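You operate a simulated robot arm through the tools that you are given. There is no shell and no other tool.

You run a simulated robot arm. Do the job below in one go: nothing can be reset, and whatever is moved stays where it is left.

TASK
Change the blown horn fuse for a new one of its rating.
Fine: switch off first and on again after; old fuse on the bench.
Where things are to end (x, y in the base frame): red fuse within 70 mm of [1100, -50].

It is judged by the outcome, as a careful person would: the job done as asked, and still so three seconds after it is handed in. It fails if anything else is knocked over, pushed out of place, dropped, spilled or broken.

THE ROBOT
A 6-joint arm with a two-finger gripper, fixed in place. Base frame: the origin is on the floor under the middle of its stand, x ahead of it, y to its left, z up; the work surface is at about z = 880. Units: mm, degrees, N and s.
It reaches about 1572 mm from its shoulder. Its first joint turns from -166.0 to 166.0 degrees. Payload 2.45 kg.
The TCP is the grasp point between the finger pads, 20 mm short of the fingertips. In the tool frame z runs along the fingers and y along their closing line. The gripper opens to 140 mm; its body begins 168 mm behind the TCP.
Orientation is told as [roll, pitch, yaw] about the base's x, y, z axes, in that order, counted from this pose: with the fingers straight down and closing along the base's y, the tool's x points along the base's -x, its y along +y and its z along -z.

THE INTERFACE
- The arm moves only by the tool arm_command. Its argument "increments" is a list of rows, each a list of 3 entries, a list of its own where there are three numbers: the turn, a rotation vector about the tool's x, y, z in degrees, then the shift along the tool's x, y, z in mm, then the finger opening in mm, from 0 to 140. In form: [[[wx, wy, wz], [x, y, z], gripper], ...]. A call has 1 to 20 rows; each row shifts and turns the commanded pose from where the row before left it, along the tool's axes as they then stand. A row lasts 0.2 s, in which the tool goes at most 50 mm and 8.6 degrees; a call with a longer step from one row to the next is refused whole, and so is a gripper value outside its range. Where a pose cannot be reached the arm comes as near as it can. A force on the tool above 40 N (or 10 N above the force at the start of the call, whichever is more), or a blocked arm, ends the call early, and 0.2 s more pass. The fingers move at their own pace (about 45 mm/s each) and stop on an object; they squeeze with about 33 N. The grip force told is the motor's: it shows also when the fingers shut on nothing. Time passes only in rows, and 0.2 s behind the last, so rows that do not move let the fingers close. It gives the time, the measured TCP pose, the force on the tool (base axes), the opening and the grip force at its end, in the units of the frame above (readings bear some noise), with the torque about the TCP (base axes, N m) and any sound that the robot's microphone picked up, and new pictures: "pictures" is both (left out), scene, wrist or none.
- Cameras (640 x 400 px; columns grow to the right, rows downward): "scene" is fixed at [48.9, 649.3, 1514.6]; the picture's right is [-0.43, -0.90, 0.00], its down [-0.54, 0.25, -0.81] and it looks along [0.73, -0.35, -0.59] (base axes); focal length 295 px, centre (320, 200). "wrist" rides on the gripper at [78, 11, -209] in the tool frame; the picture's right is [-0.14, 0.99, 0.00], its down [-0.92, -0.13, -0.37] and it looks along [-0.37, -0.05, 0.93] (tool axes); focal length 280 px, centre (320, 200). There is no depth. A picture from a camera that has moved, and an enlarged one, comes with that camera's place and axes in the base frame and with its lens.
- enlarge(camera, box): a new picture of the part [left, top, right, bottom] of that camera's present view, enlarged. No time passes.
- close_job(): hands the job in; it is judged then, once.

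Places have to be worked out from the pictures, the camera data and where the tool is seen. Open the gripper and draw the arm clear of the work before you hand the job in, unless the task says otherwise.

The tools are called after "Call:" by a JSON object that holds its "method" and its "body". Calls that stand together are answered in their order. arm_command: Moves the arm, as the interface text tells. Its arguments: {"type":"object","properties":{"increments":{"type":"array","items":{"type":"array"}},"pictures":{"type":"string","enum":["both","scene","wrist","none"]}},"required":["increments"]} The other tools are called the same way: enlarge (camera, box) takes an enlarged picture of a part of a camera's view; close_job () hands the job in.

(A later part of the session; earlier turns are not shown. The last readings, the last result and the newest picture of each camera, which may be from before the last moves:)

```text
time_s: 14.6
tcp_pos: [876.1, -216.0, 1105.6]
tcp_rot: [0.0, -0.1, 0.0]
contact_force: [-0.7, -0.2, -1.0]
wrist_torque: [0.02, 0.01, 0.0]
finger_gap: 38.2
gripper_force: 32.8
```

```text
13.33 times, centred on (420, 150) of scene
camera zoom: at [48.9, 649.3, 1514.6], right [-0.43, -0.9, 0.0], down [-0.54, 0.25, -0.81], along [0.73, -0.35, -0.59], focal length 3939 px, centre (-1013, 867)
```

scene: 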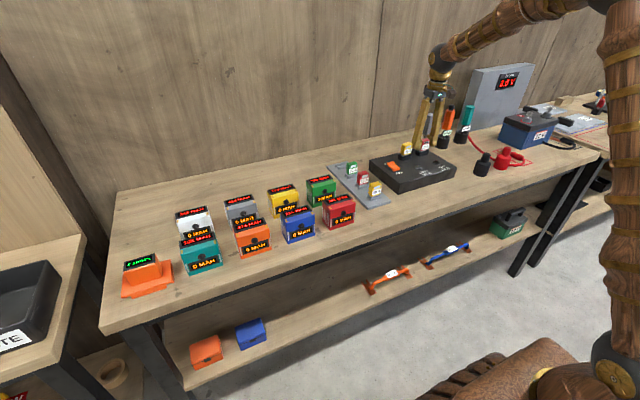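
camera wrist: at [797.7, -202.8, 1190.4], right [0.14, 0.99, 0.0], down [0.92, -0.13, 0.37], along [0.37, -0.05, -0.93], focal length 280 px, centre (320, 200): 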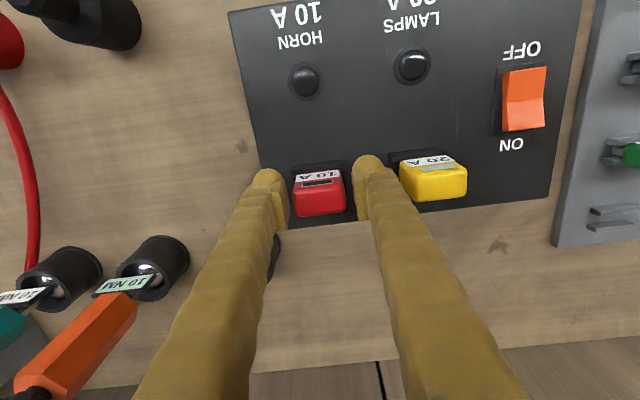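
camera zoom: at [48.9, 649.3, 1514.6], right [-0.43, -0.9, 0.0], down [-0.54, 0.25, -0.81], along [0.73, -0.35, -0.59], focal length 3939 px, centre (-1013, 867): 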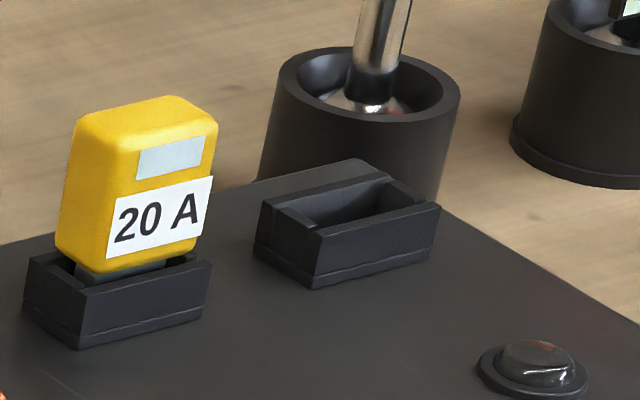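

The socket is an open trough centred near (876.5, -214). Now carrying the old fuse at height to above (1095, -50).

Call:
{"method": "arm_command", "body": {"increments": [[[0, 0, 0], [-36, 27.3, 0], 20], [[0, 0, 0], [-36, 27.3, 0], 20], [[0, 0, 0], [-36, 27.3, 0], 20], [[0, 0, 0], [-36, 27.3, 0], 20], [[0, 0, 0], [-36, 27.3, 0], 20], [[0, 0, 0], [-36, 27.3, 0], 20], [[0, 0, 0], [0, 0, 0], 20], [[0, 0, 0], [0, 0, 0], 20]]}}

Call:
{"method": "enlarge", "body": {"camera": "scene", "box": [345, 70, 415, 170]}}

Call:
{"method": "enlarge", "body": {"camera": "wrist", "box": [230, 80, 420, 220]}}

```text
time_s: 16.4
tcp_pos: [1089.1, -50.4, 1104.9]
tcp_rot: [-0.1, -0.1, 0.0]
contact_force: [1.6, -0.5, -0.9]
wrist_torque: [0.02, -0.02, 0.03]
finger_gap: 38.1
gripper_force: 33.0
camera wrist: at [1012.7, -38.7, 1313.2], right [0.14, 0.99, 0.0], down [0.92, -0.13, 0.37], along [0.37, -0.05, -0.93], focal length 280 px, centre (320, 200)
```

scene: 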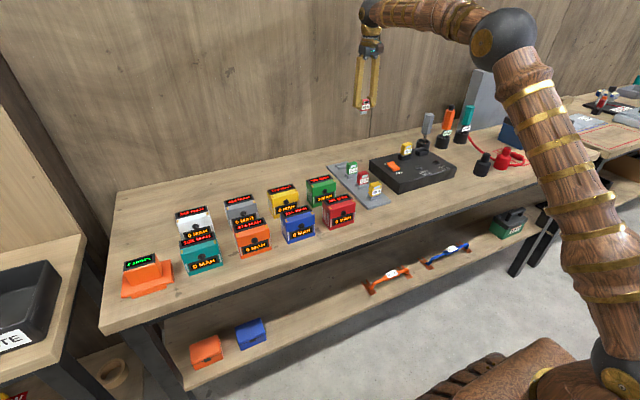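
wrist: 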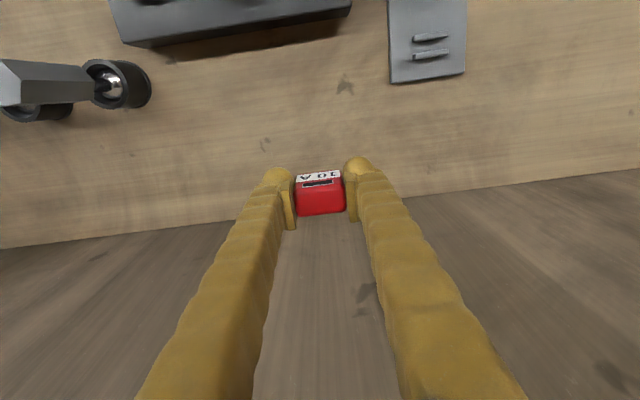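

```text
4.00 times, centred on (380, 120) of scene
camera zoom: at [48.9, 649.3, 1514.6], right [-0.43, -0.9, 0.0], down [-0.54, 0.25, -0.81], along [0.73, -0.35, -0.59], focal length 1182 px, centre (80, 520)
```

zoom: 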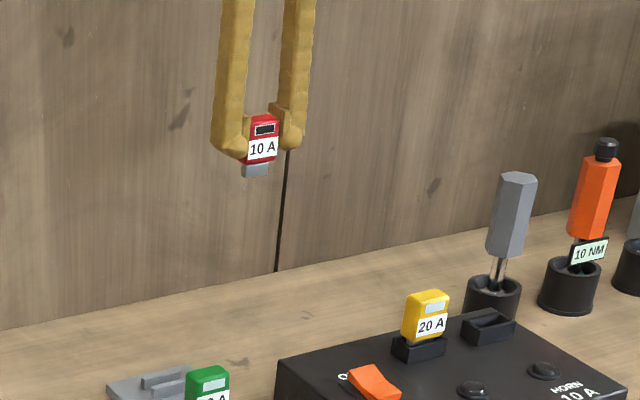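

```text
2.86 times, centred on (325, 150) of wrist
camera zoom: at [1012.7, -38.7, 1313.2], right [0.14, 0.99, 0.0], down [0.92, -0.13, 0.37], along [0.37, -0.05, -0.93], focal length 801 px, centre (306, 343)
```

zoom: 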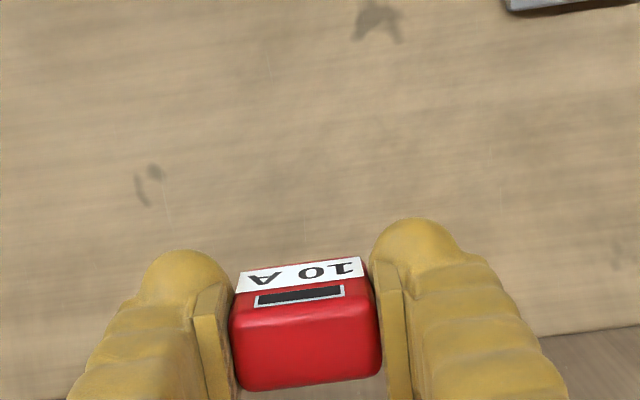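

Call:
{"method": "enlarge", "body": {"camera": "scene", "box": [345, 90, 385, 120]}}

```text
13.33 times, centred on (365, 105) of scene
camera zoom: at [48.9, 649.3, 1514.6], right [-0.43, -0.9, 0.0], down [-0.54, 0.25, -0.81], along [0.73, -0.35, -0.59], focal length 3939 px, centre (-280, 1467)
```

zoom: 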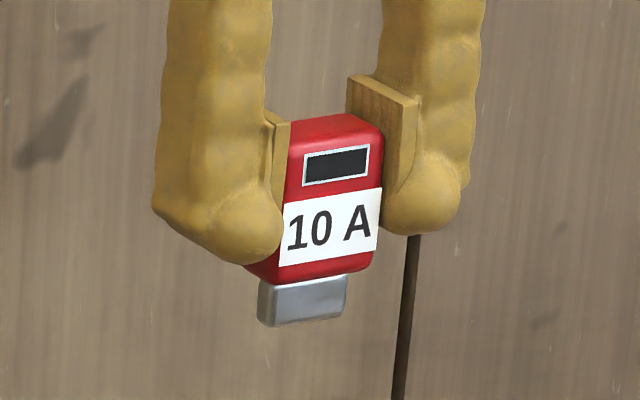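

The blade reaches about 45 mm below the TCP, so it should touch the bench at TCP z ≈ 925. Lowering to about 935 first.

Call:
{"method": "arm_command", "body": {"increments": [[[0, 0, 0], [0, 0, 42], 20], [[0, 0, 0], [0, 0, 42], 20], [[0, 0, 0], [0, 0, 42], 20], [[0, 0, 0], [0, 0, 35], 20], [[0, 0, 0], [0, 0, 6], 20], [[0, 0, 0], [0, 0, 0], 20]], "pictures": "none"}}

Call:
{"method": "enlarge", "body": {"camera": "scene", "box": [330, 120, 390, 165]}}

```text
time_s: 17.8
tcp_pos: [1089.9, -51.6, 938.5]
tcp_rot: [-0.1, -0.1, 0.0]
contact_force: [-0.4, 0.1, -1.3]
wrist_torque: [0.0, 0.02, -0.03]
finger_gap: 38.3
gripper_force: 33.0
```

```text
8.89 times, centred on (360, 142) of scene
camera zoom: at [48.9, 649.3, 1514.6], right [-0.43, -0.9, 0.0], down [-0.54, 0.25, -0.81], along [0.73, -0.35, -0.59], focal length 2626 px, centre (-36, 711)
```

zoom: 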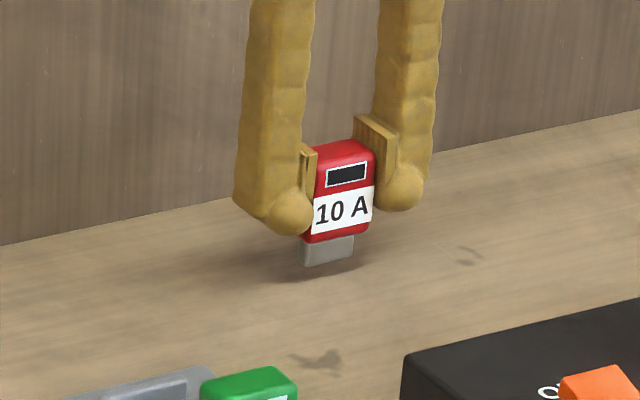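

Still about 13 mm above the bench. Lowering in 2–3 mm steps to touch.

Call:
{"method": "arm_command", "body": {"increments": [[[0, 0, 0], [0, 0, 3], 20], [[0, 0, 0], [0, 0, 3], 20], [[0, 0, 0], [0, 0, 2], 20], [[0, 0, 0], [0, 0, 2], 20], [[0, 0, 0], [0, 0, 0], 20]], "pictures": "none"}}

Call:
{"method": "enlarge", "body": {"camera": "scene", "box": [340, 125, 380, 155]}}

```text
time_s: 19.0
tcp_pos: [1091.5, -50.5, 926.9]
tcp_rot: [0.0, -0.1, 0.1]
contact_force: [0.3, -0.5, -1.0]
wrist_torque: [0.04, 0.03, -0.02]
finger_gap: 38.6
gripper_force: 32.5
```

```text
13.33 times, centred on (360, 140) of scene
camera zoom: at [48.9, 649.3, 1514.6], right [-0.43, -0.9, 0.0], down [-0.54, 0.25, -0.81], along [0.73, -0.35, -0.59], focal length 3939 px, centre (-213, 1000)
```

zoom: 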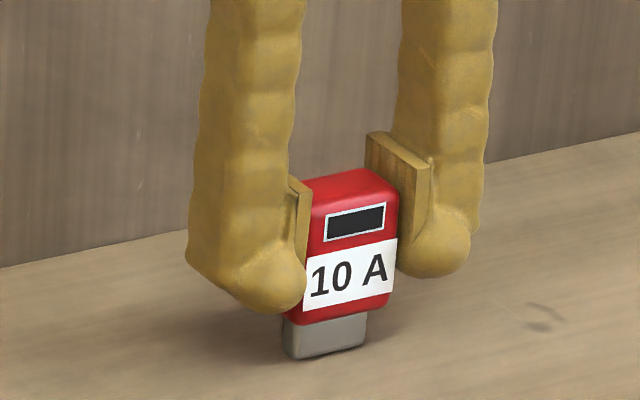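

Call:
{"method": "arm_command", "body": {"increments": [[[0, 0, 0], [0, 0, 1], 20], [[0, 0, 0], [0, 0, 1], 20], [[0, 0, 0], [0, 0, 0], 20]], "pictures": "none"}}

Call:
{"method": "enlarge", "body": {"camera": "scene", "box": [340, 125, 380, 155]}}

```text
time_s: 19.8
tcp_pos: [1090.6, -51.2, 926.6]
tcp_rot: [0.1, -0.1, 0.0]
contact_force: [-2.9, 0.1, 15.1]
wrist_torque: [0.02, 0.14, -0.02]
finger_gap: 38.5
gripper_force: 33.3
```

```text
13.33 times, centred on (360, 140) of scene
camera zoom: at [48.9, 649.3, 1514.6], right [-0.43, -0.9, 0.0], down [-0.54, 0.25, -0.81], along [0.73, -0.35, -0.59], focal length 3939 px, centre (-213, 1000)
```

zoom: 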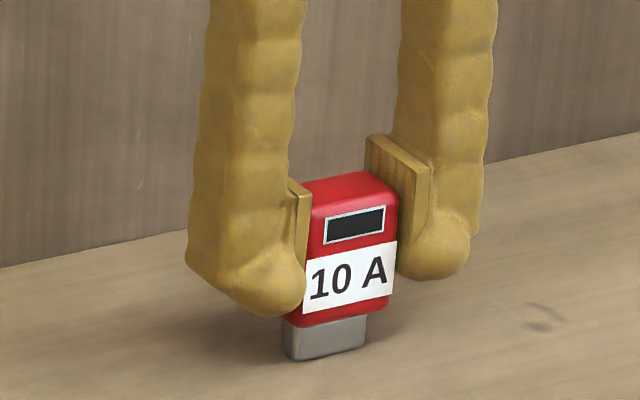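

The blade is on the bench (15 N). I'll ease off about 1 mm and open gently.

Call:
{"method": "arm_command", "body": {"increments": [[[0, 0, 0], [0, 0, -1.0], 20], [[0, 0, 0], [0, 0, 0], 40], [[0, 0, 0], [0, 0, 0], 42], [[0, 0, 0], [0, 0, 0], 46], [[0, 0, 0], [0, 0, 0], 54], [[0, 0, 0], [0, 0, 0], 64], [[0, 0, 0], [0, 0, 0], 70]], "pictures": "none"}}

Call:
{"method": "enlarge", "body": {"camera": "scene", "box": [340, 125, 380, 155]}}

Call:
{"method": "enlarge", "body": {"camera": "wrist", "box": [240, 110, 400, 230]}}

```text
time_s: 21.4
tcp_pos: [1090.8, -51.0, 926.8]
tcp_rot: [0.0, -0.1, 0.0]
contact_force: [0.8, -1.1, -0.2]
wrist_torque: [0.0, -0.01, -0.03]
finger_gap: 69.9
gripper_force: 0.0
```

```text
13.33 times, centred on (360, 140) of scene
camera zoom: at [48.9, 649.3, 1514.6], right [-0.43, -0.9, 0.0], down [-0.54, 0.25, -0.81], along [0.73, -0.35, -0.59], focal length 3939 px, centre (-213, 1000)
```

zoom: 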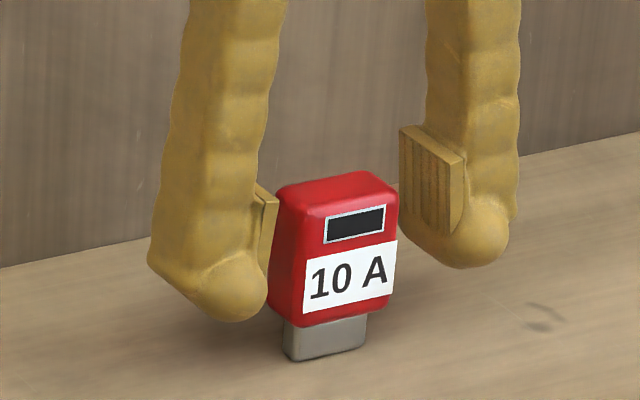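

```text
3.33 times, centred on (320, 170) of wrist
camera zoom: at [1013.0, -39.4, 1134.9], right [0.14, 0.99, 0.0], down [0.92, -0.13, 0.37], along [0.37, -0.05, -0.93], focal length 935 px, centre (320, 300)
```

zoom: 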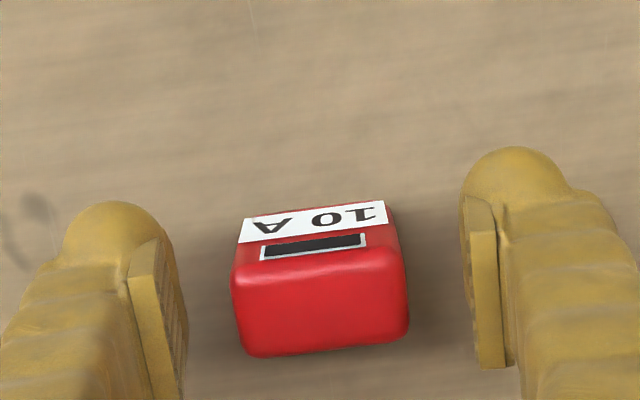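

The old fuse stands by itself at about (1091, -50). Lifting straight up, then moving over the spare red fuse, which I place near (820, 109).

Call:
{"method": "arm_command", "body": {"increments": [[[0, 0, 0], [0, 0, -20], 74], [[0, 0, 0], [0, 0, -45], 74], [[0, 0, 0], [0, 0, -45], 70], [[0, 0, 0], [0, 0, -35], 60], [[0, 0, 0], [40, 22.7, 0], 60], [[0, 0, 0], [40, 22.7, 0], 60], [[0, 0, 0], [40, 22.7, 0], 60], [[0, 0, 0], [40, 22.7, 0], 60], [[0, 0, 0], [40, 22.7, 0], 60], [[0, 0, 0], [40, 22.7, 0], 60], [[0, 0, 0], [38, 22.7, 0], 60], [[0, 0, 0], [0, 0, 0], 60], [[0, 0, 0], [0, 0, 0], 60]]}}

Call:
{"method": "enlarge", "body": {"camera": "wrist", "box": [230, 60, 420, 220]}}

Call:
{"method": "enlarge", "body": {"camera": "scene", "box": [320, 120, 420, 200]}}

```text
time_s: 24.2
tcp_pos: [811.2, 107.9, 1071.6]
tcp_rot: [0.0, -0.1, 0.0]
contact_force: [-0.1, -0.1, 0.4]
wrist_torque: [-0.01, 0.02, -0.02]
finger_gap: 60.0
gripper_force: 0.1
camera wrist: at [733.9, 119.2, 1279.7], right [0.14, 0.99, 0.0], down [0.92, -0.13, 0.37], along [0.37, -0.05, -0.93], focal length 280 px, centre (320, 200)
```

scene: 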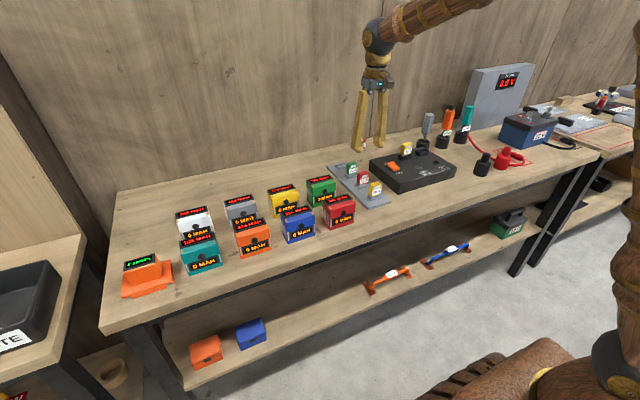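
wrist: 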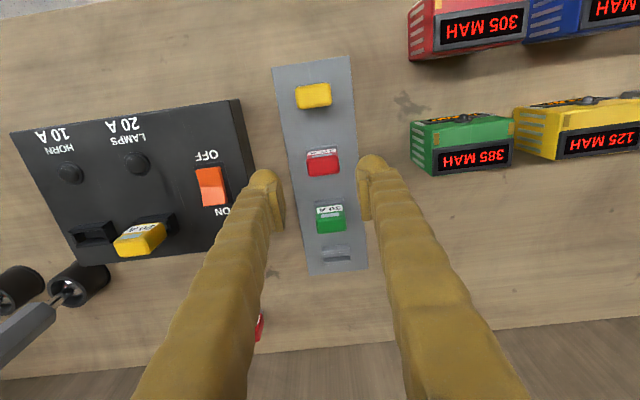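

```text
2.50 times, centred on (325, 140) of wrist
camera zoom: at [733.9, 119.2, 1279.7], right [0.14, 0.99, 0.0], down [0.92, -0.13, 0.37], along [0.37, -0.05, -0.93], focal length 701 px, centre (308, 350)
```

zoom: 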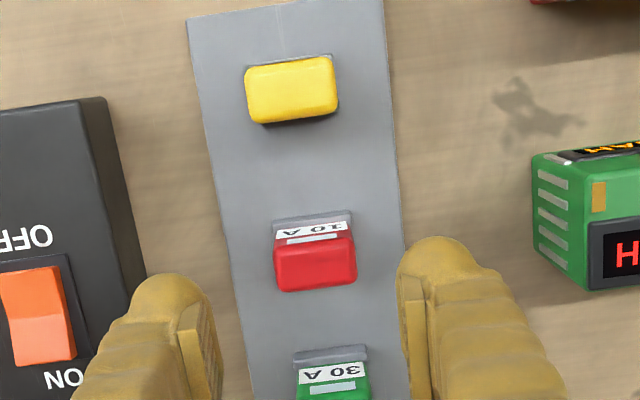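

```text
5.00 times, centred on (370, 160) of scene
camera zoom: at [48.9, 649.3, 1514.6], right [-0.43, -0.9, 0.0], down [-0.54, 0.25, -0.81], along [0.73, -0.35, -0.59], focal length 1477 px, centre (70, 400)
```

zoom: 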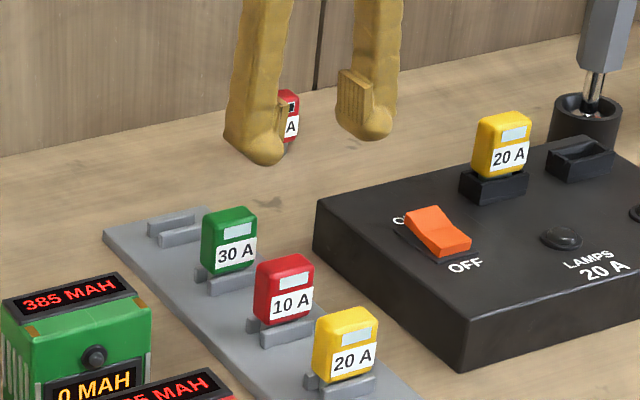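

The spare reads 10 A with a clear window; its centre computes to (820, 110.6), body top ≈ 962. Aligning and lowering to just above it.

Call:
{"method": "arm_command", "body": {"increments": [[[0, 0, 0], [-8.4, 2.4, 0], 54], [[0, 0, 0], [0, 0, 40], 54], [[0, 0, 0], [0, 0, 40], 54], [[0, 0, 0], [0, 0, 0], 54]], "pictures": "none"}}

Call:
{"method": "enlarge", "body": {"camera": "wrist", "box": [240, 110, 400, 230]}}

Call:
{"method": "enlarge", "body": {"camera": "scene", "box": [330, 140, 400, 200]}}

```text
time_s: 25.2
tcp_pos: [820.8, 110.2, 990.9]
tcp_rot: [0.0, -0.1, 0.0]
contact_force: [-0.3, 0.5, 0.0]
wrist_torque: [-0.01, -0.01, -0.04]
finger_gap: 54.0
gripper_force: 0.1
```

```text
3.33 times, centred on (320, 170) of wrist
camera zoom: at [743.5, 121.6, 1199.2], right [0.14, 0.99, 0.0], down [0.92, -0.13, 0.37], along [0.37, -0.05, -0.93], focal length 935 px, centre (320, 300)
```

zoom: 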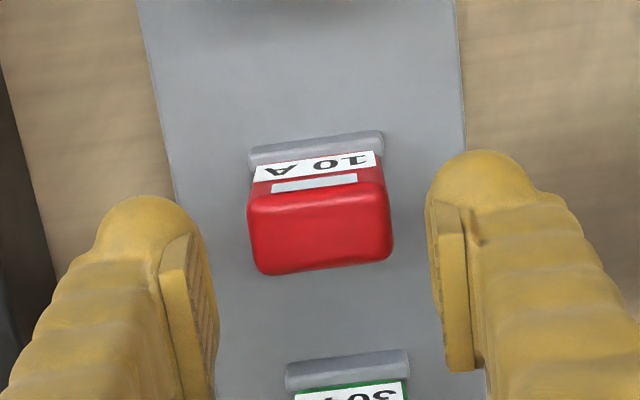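

```text
6.67 times, centred on (365, 170) of scene
camera zoom: at [48.9, 649.3, 1514.6], right [-0.43, -0.9, 0.0], down [-0.54, 0.25, -0.81], along [0.73, -0.35, -0.59], focal length 1970 px, centre (20, 400)
```

zoom: 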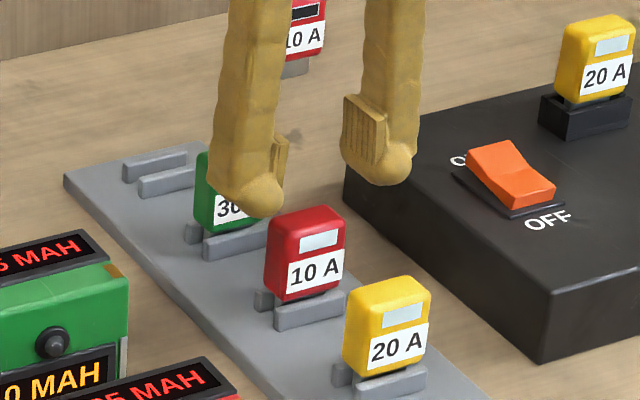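

Call:
{"method": "arm_command", "body": {"increments": [[[0, 0, 0], [1.0, 0.3, 15], 54], [[0, 0, 0], [0, 0, 17], 54], [[0, 0, 0], [0, 0, 17], 54], [[0, 0, 0], [0, 0, 0], 54]], "pictures": "none"}}

Call:
{"method": "enlarge", "body": {"camera": "wrist", "box": [240, 110, 400, 230]}}

Call:
{"method": "enlarge", "body": {"camera": "scene", "box": [330, 140, 400, 200]}}

```text
time_s: 26.2
tcp_pos: [820.3, 109.6, 942.1]
tcp_rot: [0.0, -0.1, 0.0]
contact_force: [0.5, 0.0, 0.0]
wrist_torque: [0.02, 0.01, -0.01]
finger_gap: 53.6
gripper_force: 0.0
```

```text
3.33 times, centred on (320, 170) of wrist
camera zoom: at [742.9, 122.0, 1150.4], right [0.14, 0.99, 0.0], down [0.92, -0.13, 0.37], along [0.37, -0.05, -0.93], focal length 935 px, centre (320, 300)
```

zoom: 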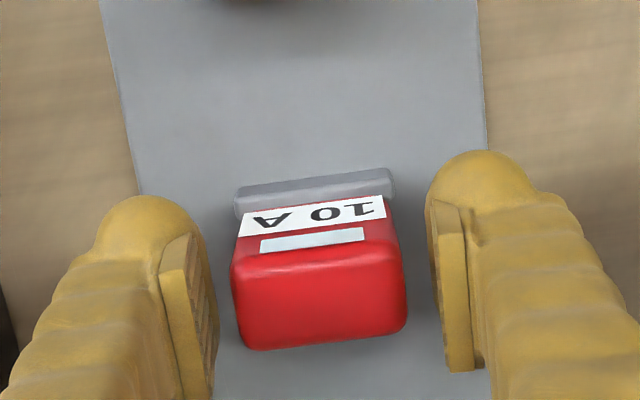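

```text
6.67 times, centred on (365, 170) of scene
camera zoom: at [48.9, 649.3, 1514.6], right [-0.43, -0.9, 0.0], down [-0.54, 0.25, -0.81], along [0.73, -0.35, -0.59], focal length 1970 px, centre (20, 400)
```

zoom: 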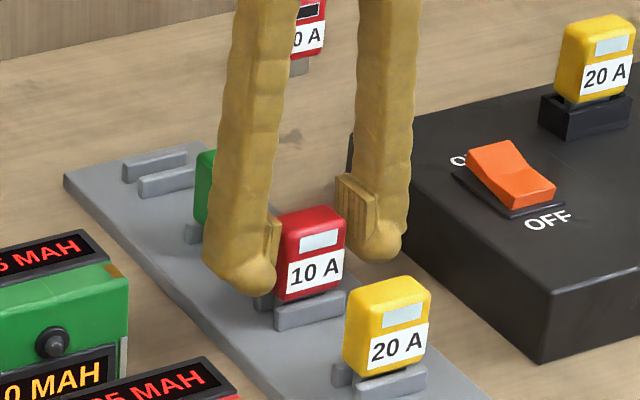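

The view now nearly matches the one I had when gripping the old fuse in its socket; I'll trim ~1 mm back and down, then close.

Call:
{"method": "arm_command", "body": {"increments": [[[0, 0, 0], [0.7, 0, 1], 54], [[0, 0, 0], [0, 0, 0], 40], [[0, 0, 0], [0, 0, 0], 30], [[0, 0, 0], [0, 0, 0], 20], [[0, 0, 0], [0, 0, 0], 20], [[0, 0, 0], [0, 0, 0], 20]], "pictures": "none"}}

Call:
{"method": "enlarge", "body": {"camera": "wrist", "box": [240, 110, 400, 230]}}

```text
time_s: 27.6
tcp_pos: [818.4, 110.0, 941.0]
tcp_rot: [0.0, -0.1, 0.0]
contact_force: [-1.6, -5.8, -0.1]
wrist_torque: [-0.08, 0.03, -0.01]
finger_gap: 38.5
gripper_force: 33.2
```

```text
3.33 times, centred on (320, 170) of wrist
camera zoom: at [741.8, 121.9, 1149.6], right [0.14, 0.99, 0.0], down [0.92, -0.13, 0.37], along [0.37, -0.05, -0.93], focal length 935 px, centre (320, 300)
```

zoom: 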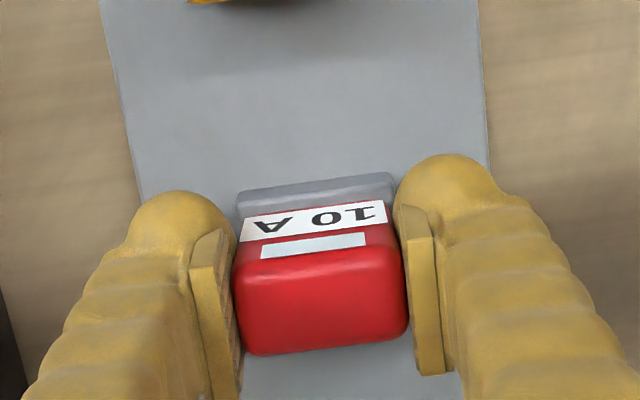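

Same grip as before. Lifting the spare straight out and up.

Call:
{"method": "arm_command", "body": {"increments": [[[0, 0, 0], [0, 0, -3], 20], [[0, 0, 0], [0, 0, -4], 20], [[0, 0, 0], [0, 0, -6], 20], [[0, 0, 0], [0, 0, -10], 20], [[0, 0, 0], [0, 0, -30], 20], [[0, 0, 0], [0, 0, -40], 20], [[0, 0, 0], [0, 0, -40], 20], [[0, 0, 0], [0, 0, -32], 20], [[0, 0, 0], [0, 0, 0], 20]]}}

Call:
{"method": "enlarge", "body": {"camera": "wrist", "box": [240, 110, 400, 230]}}

Call:
{"method": "enlarge", "body": {"camera": "scene", "box": [330, 100, 420, 200]}}

```text
time_s: 29.6
tcp_pos: [817.7, 109.4, 1106.0]
tcp_rot: [0.0, -0.1, 0.1]
contact_force: [0.0, 0.4, -0.4]
wrist_torque: [0.01, 0.01, 0.01]
finger_gap: 38.6
gripper_force: 33.5
camera wrist: at [741.5, 121.5, 1314.8], right [0.14, 0.99, 0.0], down [0.92, -0.13, 0.37], along [0.37, -0.05, -0.93], focal length 280 px, centre (320, 200)
```

scene: 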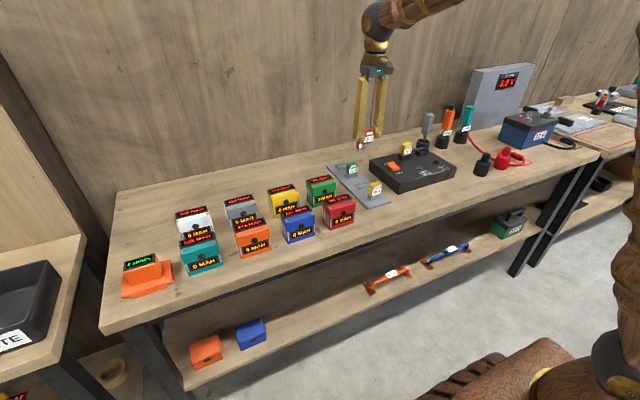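
wrist: 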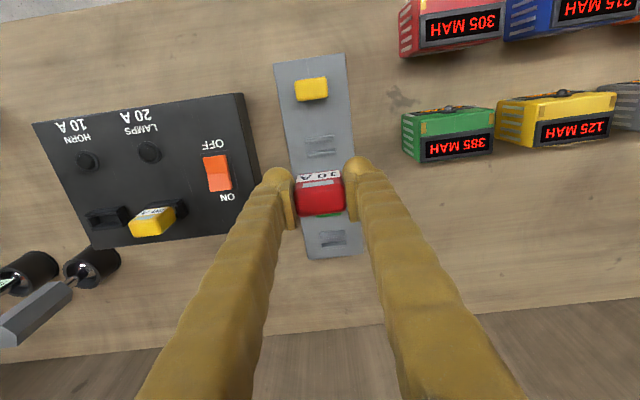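

```text
3.33 times, centred on (320, 170) of wrist
camera zoom: at [741.5, 121.5, 1314.8], right [0.14, 0.99, 0.0], down [0.92, -0.13, 0.37], along [0.37, -0.05, -0.93], focal length 935 px, centre (320, 300)
```

zoom: 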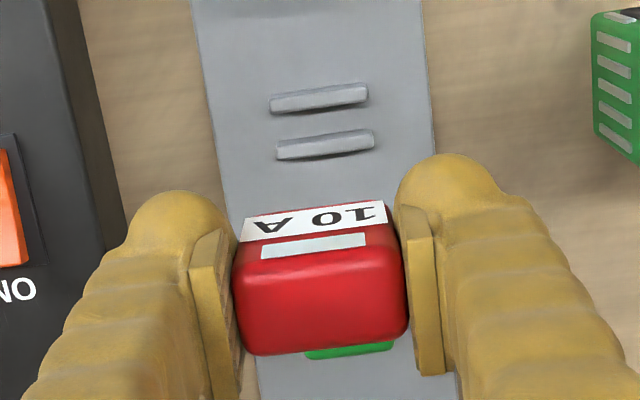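

```text
4.00 times, centred on (375, 150) of scene
camera zoom: at [48.9, 649.3, 1514.6], right [-0.43, -0.9, 0.0], down [-0.54, 0.25, -0.81], along [0.73, -0.35, -0.59], focal length 1182 px, centre (100, 400)
```

zoom: 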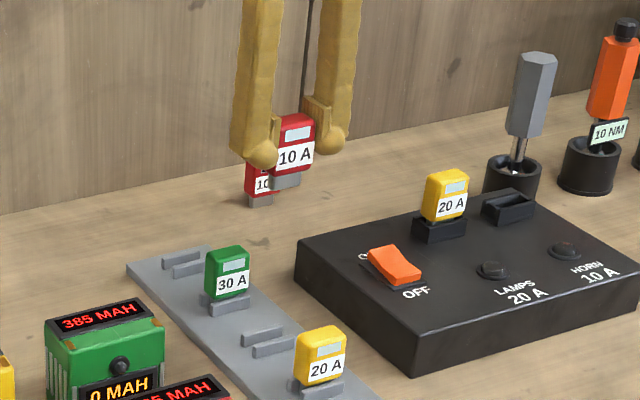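

Old fuse still stands on the bench, and the spare is in hand with a clear window. Moving over the empty horn socket at the same height.

Call:
{"method": "arm_command", "body": {"increments": [[[0, 0, 0], [-6.9, -40.6, 0], 20], [[0, 0, 0], [-6.9, -40.6, 0], 20], [[0, 0, 0], [-6.9, -40.6, 0], 20], [[0, 0, 0], [-6.9, -40.6, 0], 20], [[0, 0, 0], [-6.9, -40.6, 0], 20], [[0, 0, 0], [-6.9, -40.6, 0], 20], [[0, 0, 0], [-6.9, -40.6, 0], 20], [[0, 0, 0], [-6.9, -40.6, 0], 20], [[0, 0, 0], [0, 0, 0], 20], [[0, 0, 0], [0, 0, 0], 20]]}}

Call:
{"method": "enlarge", "body": {"camera": "wrist", "box": [230, 80, 420, 220]}}

Call:
{"method": "enlarge", "body": {"camera": "wrist", "box": [290, 120, 350, 170]}}

```text
time_s: 31.8
tcp_pos: [873.6, -214.0, 1107.0]
tcp_rot: [0.0, -0.1, 0.0]
contact_force: [-1.1, 0.8, 0.3]
wrist_torque: [-0.01, 0.0, -0.05]
finger_gap: 38.5
gripper_force: 32.9
camera wrist: at [796.9, -202.1, 1314.8], right [0.14, 0.99, 0.0], down [0.92, -0.13, 0.37], along [0.37, -0.05, -0.93], focal length 280 px, centre (320, 200)
```

scene: 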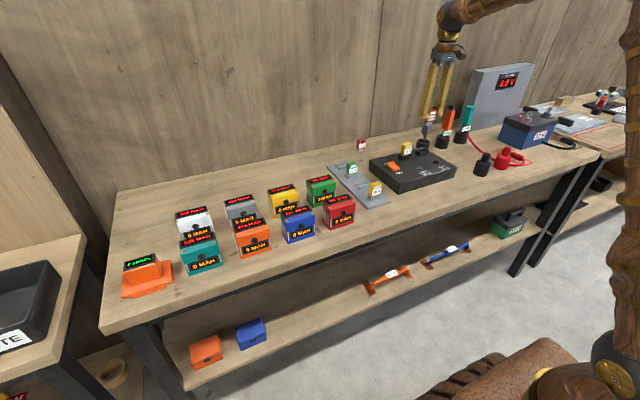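
wrist: 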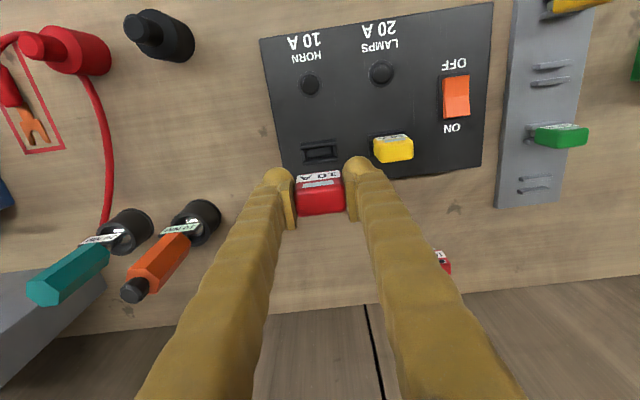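

```text
2.86 times, centred on (325, 150) of wrist
camera zoom: at [796.9, -202.1, 1314.8], right [0.14, 0.99, 0.0], down [0.92, -0.13, 0.37], along [0.37, -0.05, -0.93], focal length 801 px, centre (306, 343)
```

zoom: 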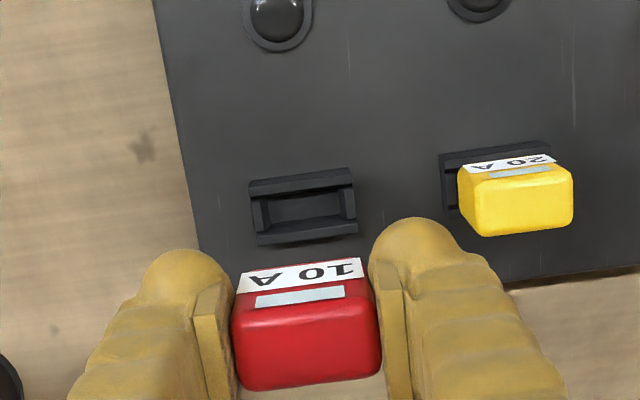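

```text
8.00 times, centred on (320, 145) of wrist
camera zoom: at [796.9, -202.1, 1314.8], right [0.14, 0.99, 0.0], down [0.92, -0.13, 0.37], along [0.37, -0.05, -0.93], focal length 2243 px, centre (320, 640)
```

zoom: 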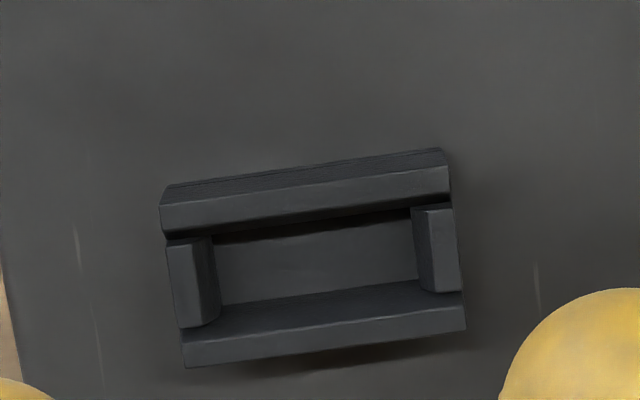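

Socket lines up with the earlier reference view to within 1 mm; correcting y by -1 and lowering until the blade is just above the socket.

Call:
{"method": "arm_command", "body": {"increments": [[[0, 0, 0], [-0.2, -1.0, 0], 20], [[0, 0, 0], [0, 0, 40], 20], [[0, 0, 0], [0, 0, 40], 20], [[0, 0, 0], [0, 0, 17], 20], [[0, 0, 0], [0, 0, 0], 20]], "pictures": "none"}}

Call:
{"method": "enlarge", "body": {"camera": "scene", "box": [395, 125, 445, 165]}}

Call:
{"method": "enlarge", "body": {"camera": "wrist", "box": [240, 110, 400, 230]}}

```text
time_s: 33.0
tcp_pos: [874.3, -216.4, 1008.3]
tcp_rot: [0.0, -0.1, -0.1]
contact_force: [0.3, 0.1, -0.7]
wrist_torque: [-0.01, -0.02, 0.01]
finger_gap: 38.4
gripper_force: 32.8
```

```text
10.00 times, centred on (420, 145) of scene
camera zoom: at [48.9, 649.3, 1514.6], right [-0.43, -0.9, 0.0], down [-0.54, 0.25, -0.81], along [0.73, -0.35, -0.59], focal length 2954 px, centre (-680, 750)
```

zoom: 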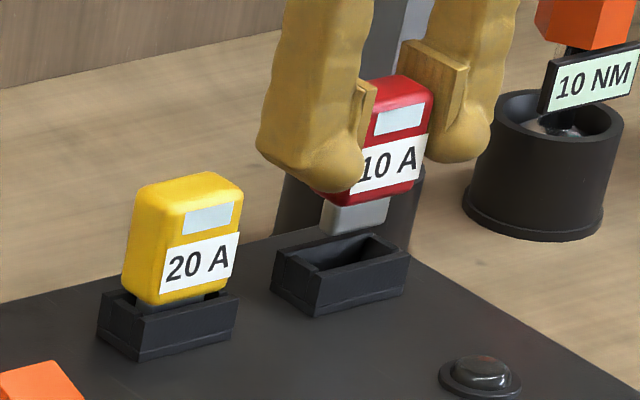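

```text
3.33 times, centred on (320, 170) of wrist
camera zoom: at [797.0, -204.3, 1216.8], right [0.14, 0.99, 0.0], down [0.92, -0.13, 0.37], along [0.37, -0.05, -0.93], focal length 935 px, centre (320, 300)
```

zoom: 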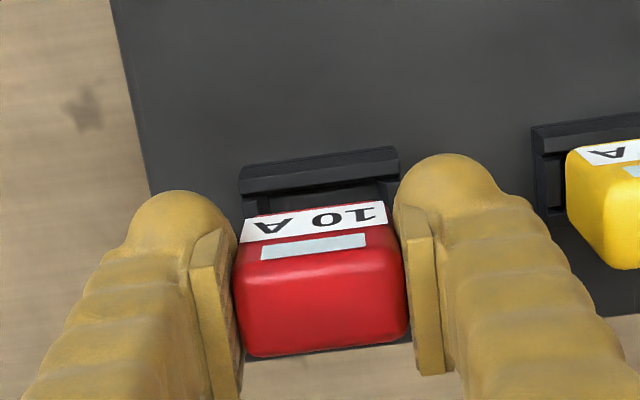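

The arm settled about 1.2 mm too far in -y; correcting that and rechecking before inserting.

Call:
{"method": "arm_command", "body": {"increments": [[[0, 0, 0], [0, 1.1, 0], 20], [[0, 0, 0], [0, 0, 4], 20], [[0, 0, 0], [0, 0, 5], 20], [[0, 0, 0], [0, 0, 0], 20]], "pictures": "none"}}

Call:
{"method": "enlarge", "body": {"camera": "wrist", "box": [240, 110, 400, 230]}}

Call:
{"method": "enlarge", "body": {"camera": "scene", "box": [395, 125, 445, 165]}}

```text
time_s: 34.0
tcp_pos: [874.9, -214.8, 1000.0]
tcp_rot: [0.0, -0.1, 0.0]
contact_force: [0.8, -0.3, -0.2]
wrist_torque: [-0.01, -0.02, 0.02]
finger_gap: 38.2
gripper_force: 33.3
```

```text
3.33 times, centred on (320, 170) of wrist
camera zoom: at [797.0, -202.8, 1207.9], right [0.14, 0.99, 0.0], down [0.92, -0.13, 0.37], along [0.37, -0.05, -0.93], focal length 935 px, centre (320, 300)
```

zoom: 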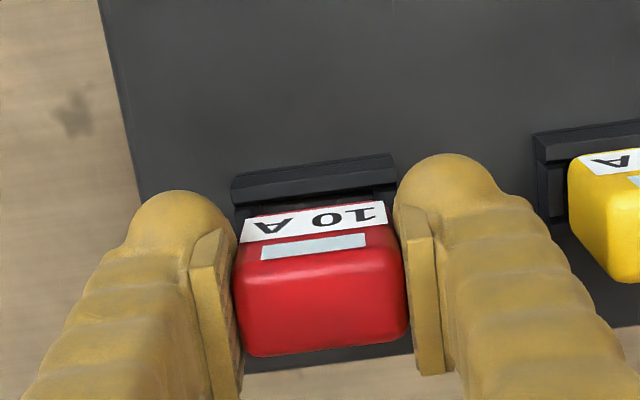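

```text
10.00 times, centred on (420, 145) of scene
camera zoom: at [48.9, 649.3, 1514.6], right [-0.43, -0.9, 0.0], down [-0.54, 0.25, -0.81], along [0.73, -0.35, -0.59], focal length 2954 px, centre (-680, 750)
```

zoom: 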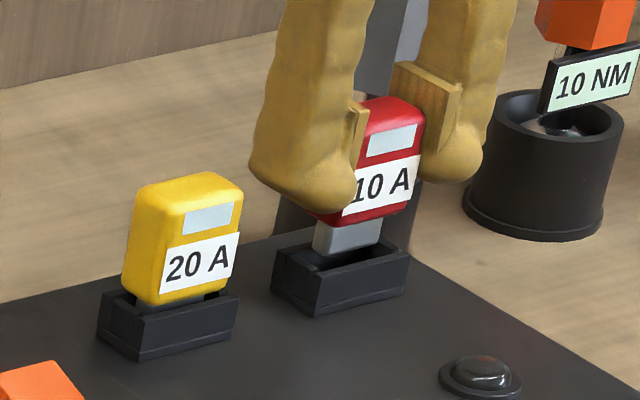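

The view now coincides with the one during extraction (camera within 0.3 mm). Inserting downward slowly.

Call:
{"method": "arm_command", "body": {"increments": [[[0, 0, 0], [0, -0.2, 2], 20], [[0, 0, 0], [0, 0, 3], 20], [[0, 0, 0], [0, 0, 3], 20], [[0, 0, 0], [0, 0, 3], 20], [[0, 0, 0], [0, 0, 0], 20]], "pictures": "none"}}

Call:
{"method": "enlarge", "body": {"camera": "scene", "box": [395, 125, 445, 165]}}

Call:
{"method": "enlarge", "body": {"camera": "wrist", "box": [240, 110, 400, 230]}}

```text
time_s: 35.2
tcp_pos: [874.7, -214.6, 987.5]
tcp_rot: [0.0, 0.0, -0.1]
contact_force: [-0.2, 0.2, -1.0]
wrist_torque: [-0.01, -0.01, 0.0]
finger_gap: 38.0
gripper_force: 32.8
```

```text
10.00 times, centred on (420, 145) of scene
camera zoom: at [48.9, 649.3, 1514.6], right [-0.43, -0.9, 0.0], down [-0.54, 0.25, -0.81], along [0.73, -0.35, -0.59], focal length 2954 px, centre (-680, 750)
```

zoom: 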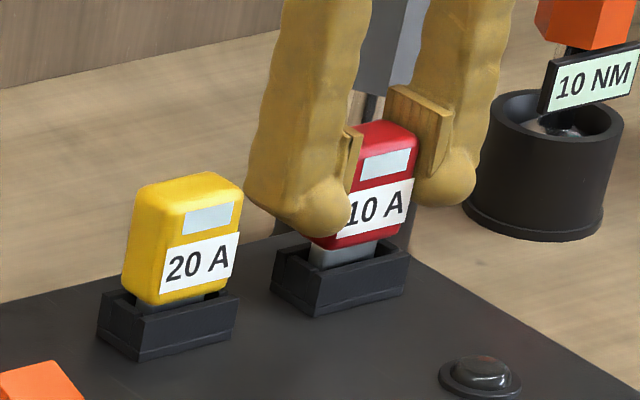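

```text
3.33 times, centred on (320, 170) of wrist
camera zoom: at [797.4, -202.9, 1197.3], right [0.14, 0.99, 0.0], down [0.92, -0.13, 0.37], along [0.37, -0.05, -0.93], focal length 935 px, centre (320, 300)
```

zoom: 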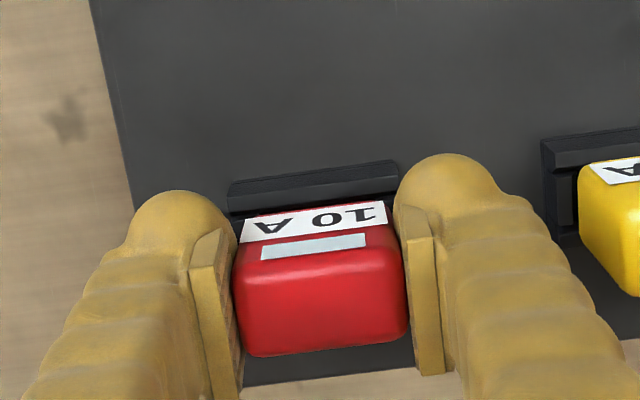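

The blade is inside the socket without any side force. About 6.5 mm remain to the seat.

Call:
{"method": "arm_command", "body": {"increments": [[[0, 0, 0], [0, 0, 2], 20], [[0, 0, 0], [0, 0, 2], 20], [[0, 0, 0], [0, 0, 1.5], 20], [[0, 0, 0], [0, 0, 0.5], 20], [[0, 0, 0], [0, 0, 0], 20]], "pictures": "none"}}

Call:
{"method": "enlarge", "body": {"camera": "scene", "box": [395, 125, 445, 165]}}

Call:
{"method": "enlarge", "body": {"camera": "wrist", "box": [240, 110, 400, 230]}}

```text
time_s: 36.4
tcp_pos: [874.5, -215.3, 983.7]
tcp_rot: [-0.1, -0.2, 0.1]
contact_force: [1.7, 4.6, 24.8]
wrist_torque: [0.06, -0.14, -0.01]
finger_gap: 38.5
gripper_force: 33.4
```

```text
10.00 times, centred on (420, 145) of scene
camera zoom: at [48.9, 649.3, 1514.6], right [-0.43, -0.9, 0.0], down [-0.54, 0.25, -0.81], along [0.73, -0.35, -0.59], focal length 2954 px, centre (-680, 750)
```

zoom: 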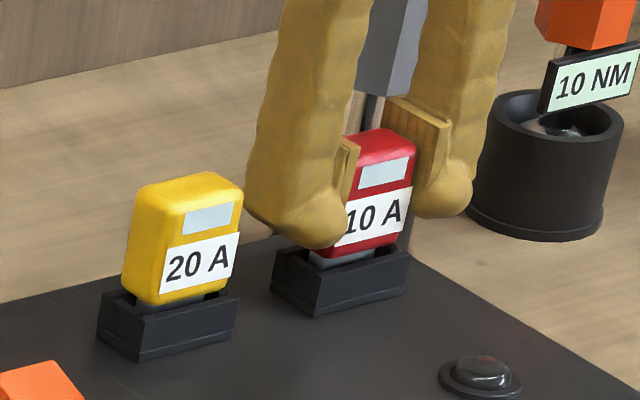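

```text
3.33 times, centred on (320, 170) of wrist
camera zoom: at [797.0, -202.6, 1192.0], right [0.14, 0.99, 0.0], down [0.92, -0.13, 0.37], along [0.37, -0.05, -0.93], focal length 935 px, centre (320, 300)
```

zoom: 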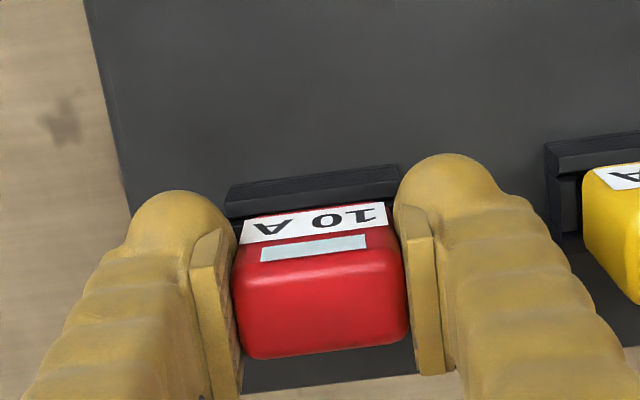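

Contact of 25 N now. I'll compare with the earlier picture of the seated fuse to see whether it is fully home.

Call:
{"method": "enlarge", "body": {"camera": "scene", "box": [395, 130, 445, 165]}}

```text
11.43 times, centred on (420, 148) of scene
camera zoom: at [48.9, 649.3, 1514.6], right [-0.43, -0.9, 0.0], down [-0.54, 0.25, -0.81], along [0.73, -0.35, -0.59], focal length 3376 px, centre (-823, 800)
```

zoom: 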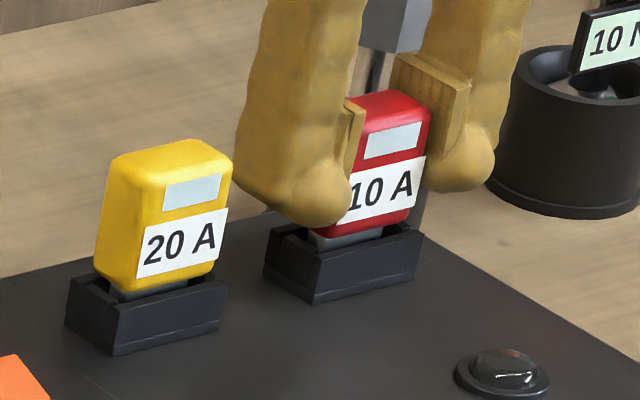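

The new fuse's window is about 1.5 mm higher than the old one's was, so it's not quite home, with a small +y side force. I'll ease +y by 0.4 mm and press a little further.

Call:
{"method": "arm_command", "body": {"increments": [[[0, 0, 0], [0, 0.4, 0], 20], [[0, 0, 0], [0, 0, 0.6], 20], [[0, 0, 0], [0, 0, 0.6], 20], [[0, 0, 0], [0, 0, 0], 20]], "pictures": "none"}}

Call:
{"method": "enlarge", "body": {"camera": "scene", "box": [395, 130, 445, 165]}}

Call:
{"method": "enlarge", "body": {"camera": "wrist", "box": [240, 110, 400, 230]}}

```text
time_s: 37.4
tcp_pos: [874.9, -215.3, 982.0]
tcp_rot: [0.0, -0.1, 0.0]
contact_force: [-3.2, -7.6, 24.1]
wrist_torque: [-0.13, 0.04, -0.03]
finger_gap: 38.6
gripper_force: 32.9
```

```text
11.43 times, centred on (420, 148) of scene
camera zoom: at [48.9, 649.3, 1514.6], right [-0.43, -0.9, 0.0], down [-0.54, 0.25, -0.81], along [0.73, -0.35, -0.59], focal length 3376 px, centre (-823, 800)
```

zoom: 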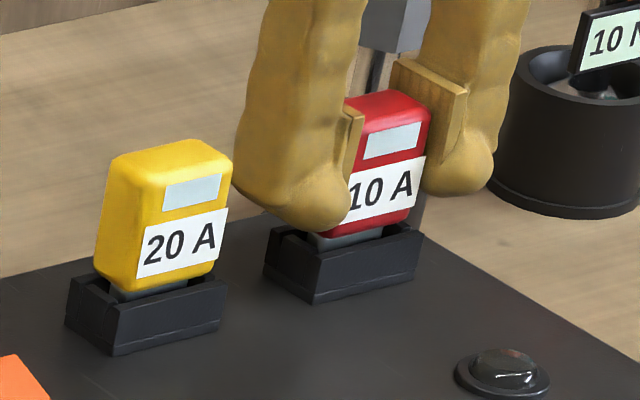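

```text
3.33 times, centred on (320, 170) of wrist
camera zoom: at [797.2, -202.5, 1190.5], right [0.14, 0.99, 0.0], down [0.92, -0.13, 0.37], along [0.37, -0.05, -0.93], focal length 935 px, centre (320, 300)
```

zoom: 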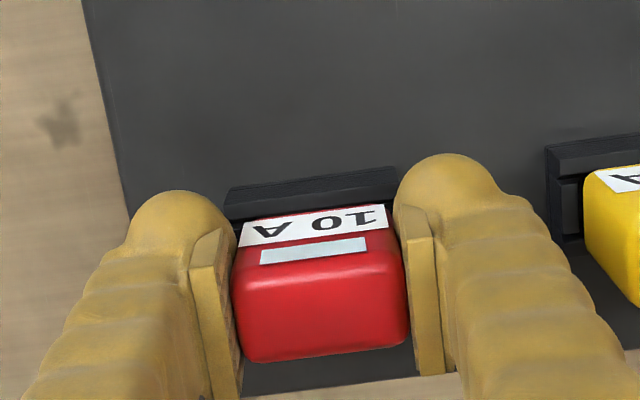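

The fuse started to slip in the pads, so I'll release it, let it settle in the socket, and look.

Call:
{"method": "arm_command", "body": {"increments": [[[0, 0, 0], [0, -0.4, -0.5], 20], [[0, 0, 0], [0, 0, 0], 40], [[0, 0, 0], [0, 0, 0], 44], [[0, 0, 0], [0, 0, 0], 50], [[0, 0, 0], [0, 0, 0], 54], [[0, 0, 0], [0, 0, 0], 54]], "pictures": "none"}}

Call:
{"method": "enlarge", "body": {"camera": "scene", "box": [395, 130, 445, 165]}}

Call:
{"method": "enlarge", "body": {"camera": "wrist", "box": [240, 110, 400, 230]}}

```text
time_s: 38.8
tcp_pos: [874.7, -213.9, 982.6]
tcp_rot: [0.0, 0.0, 0.0]
contact_force: [-0.4, -0.3, 0.2]
wrist_torque: [0.0, 0.03, -0.01]
finger_gap: 53.9
gripper_force: 0.1
```

```text
11.43 times, centred on (420, 148) of scene
camera zoom: at [48.9, 649.3, 1514.6], right [-0.43, -0.9, 0.0], down [-0.54, 0.25, -0.81], along [0.73, -0.35, -0.59], focal length 3376 px, centre (-823, 800)
```

zoom: 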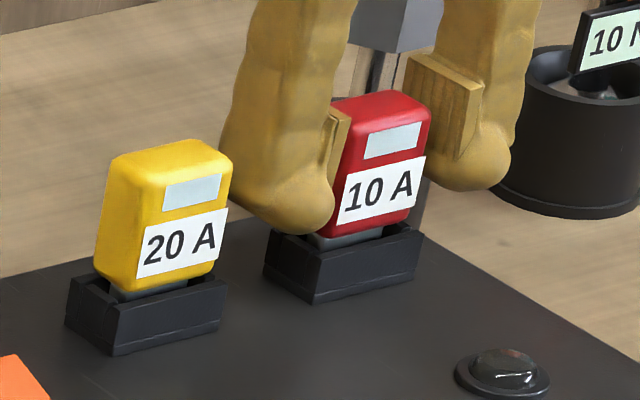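

```text
3.33 times, centred on (320, 170) of wrist
camera zoom: at [797.2, -202.6, 1190.7], right [0.14, 0.99, 0.0], down [0.92, -0.13, 0.37], along [0.37, -0.05, -0.93], focal length 935 px, centre (320, 300)
```

zoom: 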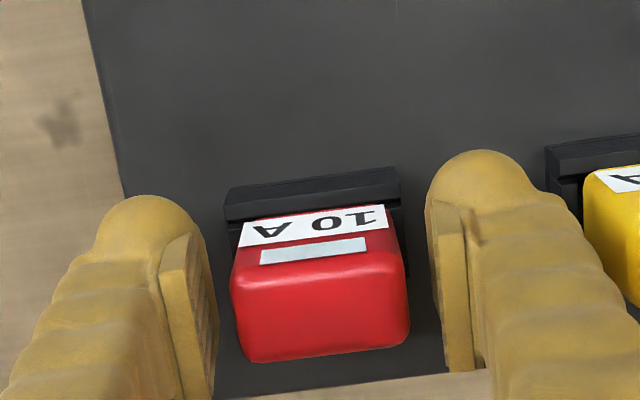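

It sits upright but roughly 1–1.5 mm proud. I'll raise clear, close the fingers, and press it home from the top.

Call:
{"method": "arm_command", "body": {"increments": [[[0, 0, 0], [0, 0, -20], 54], [[0, 0, 0], [0, 0, -30], 54], [[0, 0, 0], [0, 0, -30], 54], [[0, 0, 0], [-9, 0, 0], 30], [[0, 0, 0], [0, 0, 0], 0], [[0, 0, 0], [0, 0, 0], 0], [[0, 0, 0], [0, 0, 0], 0], [[0, 0, 0], [0, 0, 0], 0]]}}

Call:
{"method": "enlarge", "body": {"camera": "scene", "box": [395, 120, 445, 165]}}

Call:
{"method": "enlarge", "body": {"camera": "wrist", "box": [250, 110, 390, 220]}}

```text
time_s: 40.6
tcp_pos: [884.2, -214.9, 1063.3]
tcp_rot: [0.0, -0.2, -0.1]
contact_force: [-0.4, 0.5, -0.1]
wrist_torque: [-0.02, -0.03, 0.01]
finger_gap: 0.0
gripper_force: 29.5
camera wrist: at [806.4, -202.9, 1271.6], right [0.14, 0.99, 0.0], down [0.92, -0.13, 0.37], along [0.37, -0.05, -0.93], focal length 280 px, centre (320, 200)
```

scene: 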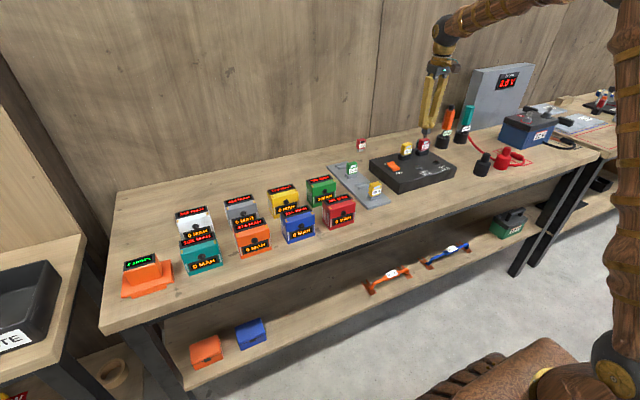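
wrist: 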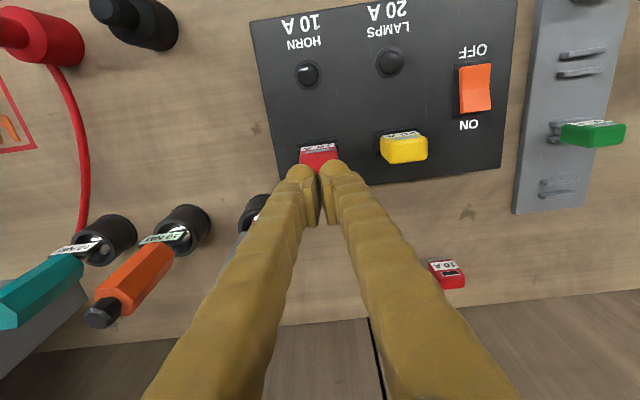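

```text
8.89 times, centred on (420, 142) of scene
camera zoom: at [48.9, 649.3, 1514.6], right [-0.43, -0.9, 0.0], down [-0.54, 0.25, -0.81], along [0.73, -0.35, -0.59], focal length 2626 px, centre (-569, 711)
```

zoom: 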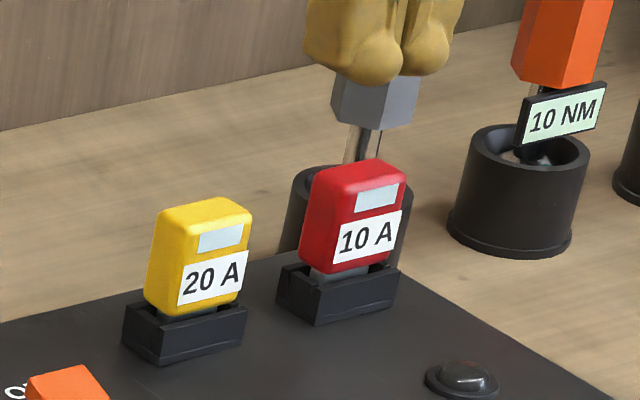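

```text
3.64 times, centred on (320, 165) of wrist
camera zoom: at [806.4, -202.9, 1271.6], right [0.14, 0.99, 0.0], down [0.92, -0.13, 0.37], along [0.37, -0.05, -0.93], focal length 1020 px, centre (320, 327)
```

zoom: 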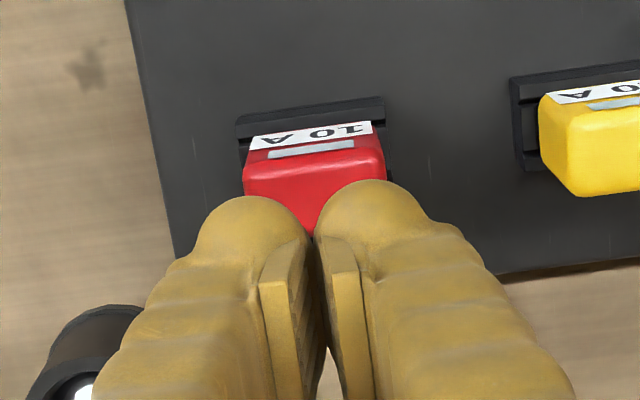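

Call:
{"method": "enlarge", "body": {"camera": "scene", "box": [395, 130, 445, 165]}}

```text
11.43 times, centred on (420, 148) of scene
camera zoom: at [48.9, 649.3, 1514.6], right [-0.43, -0.9, 0.0], down [-0.54, 0.25, -0.81], along [0.73, -0.35, -0.59], focal length 3376 px, centre (-823, 800)
```

zoom: 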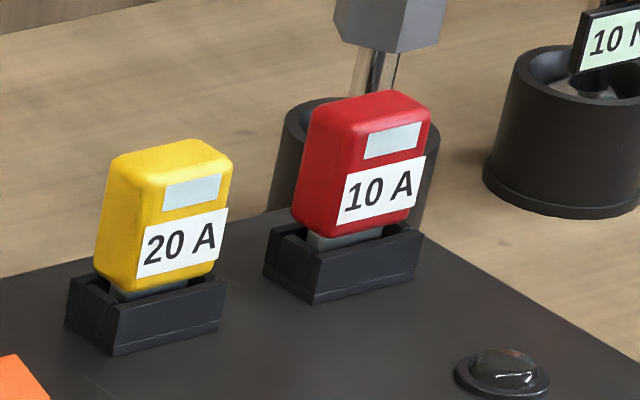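

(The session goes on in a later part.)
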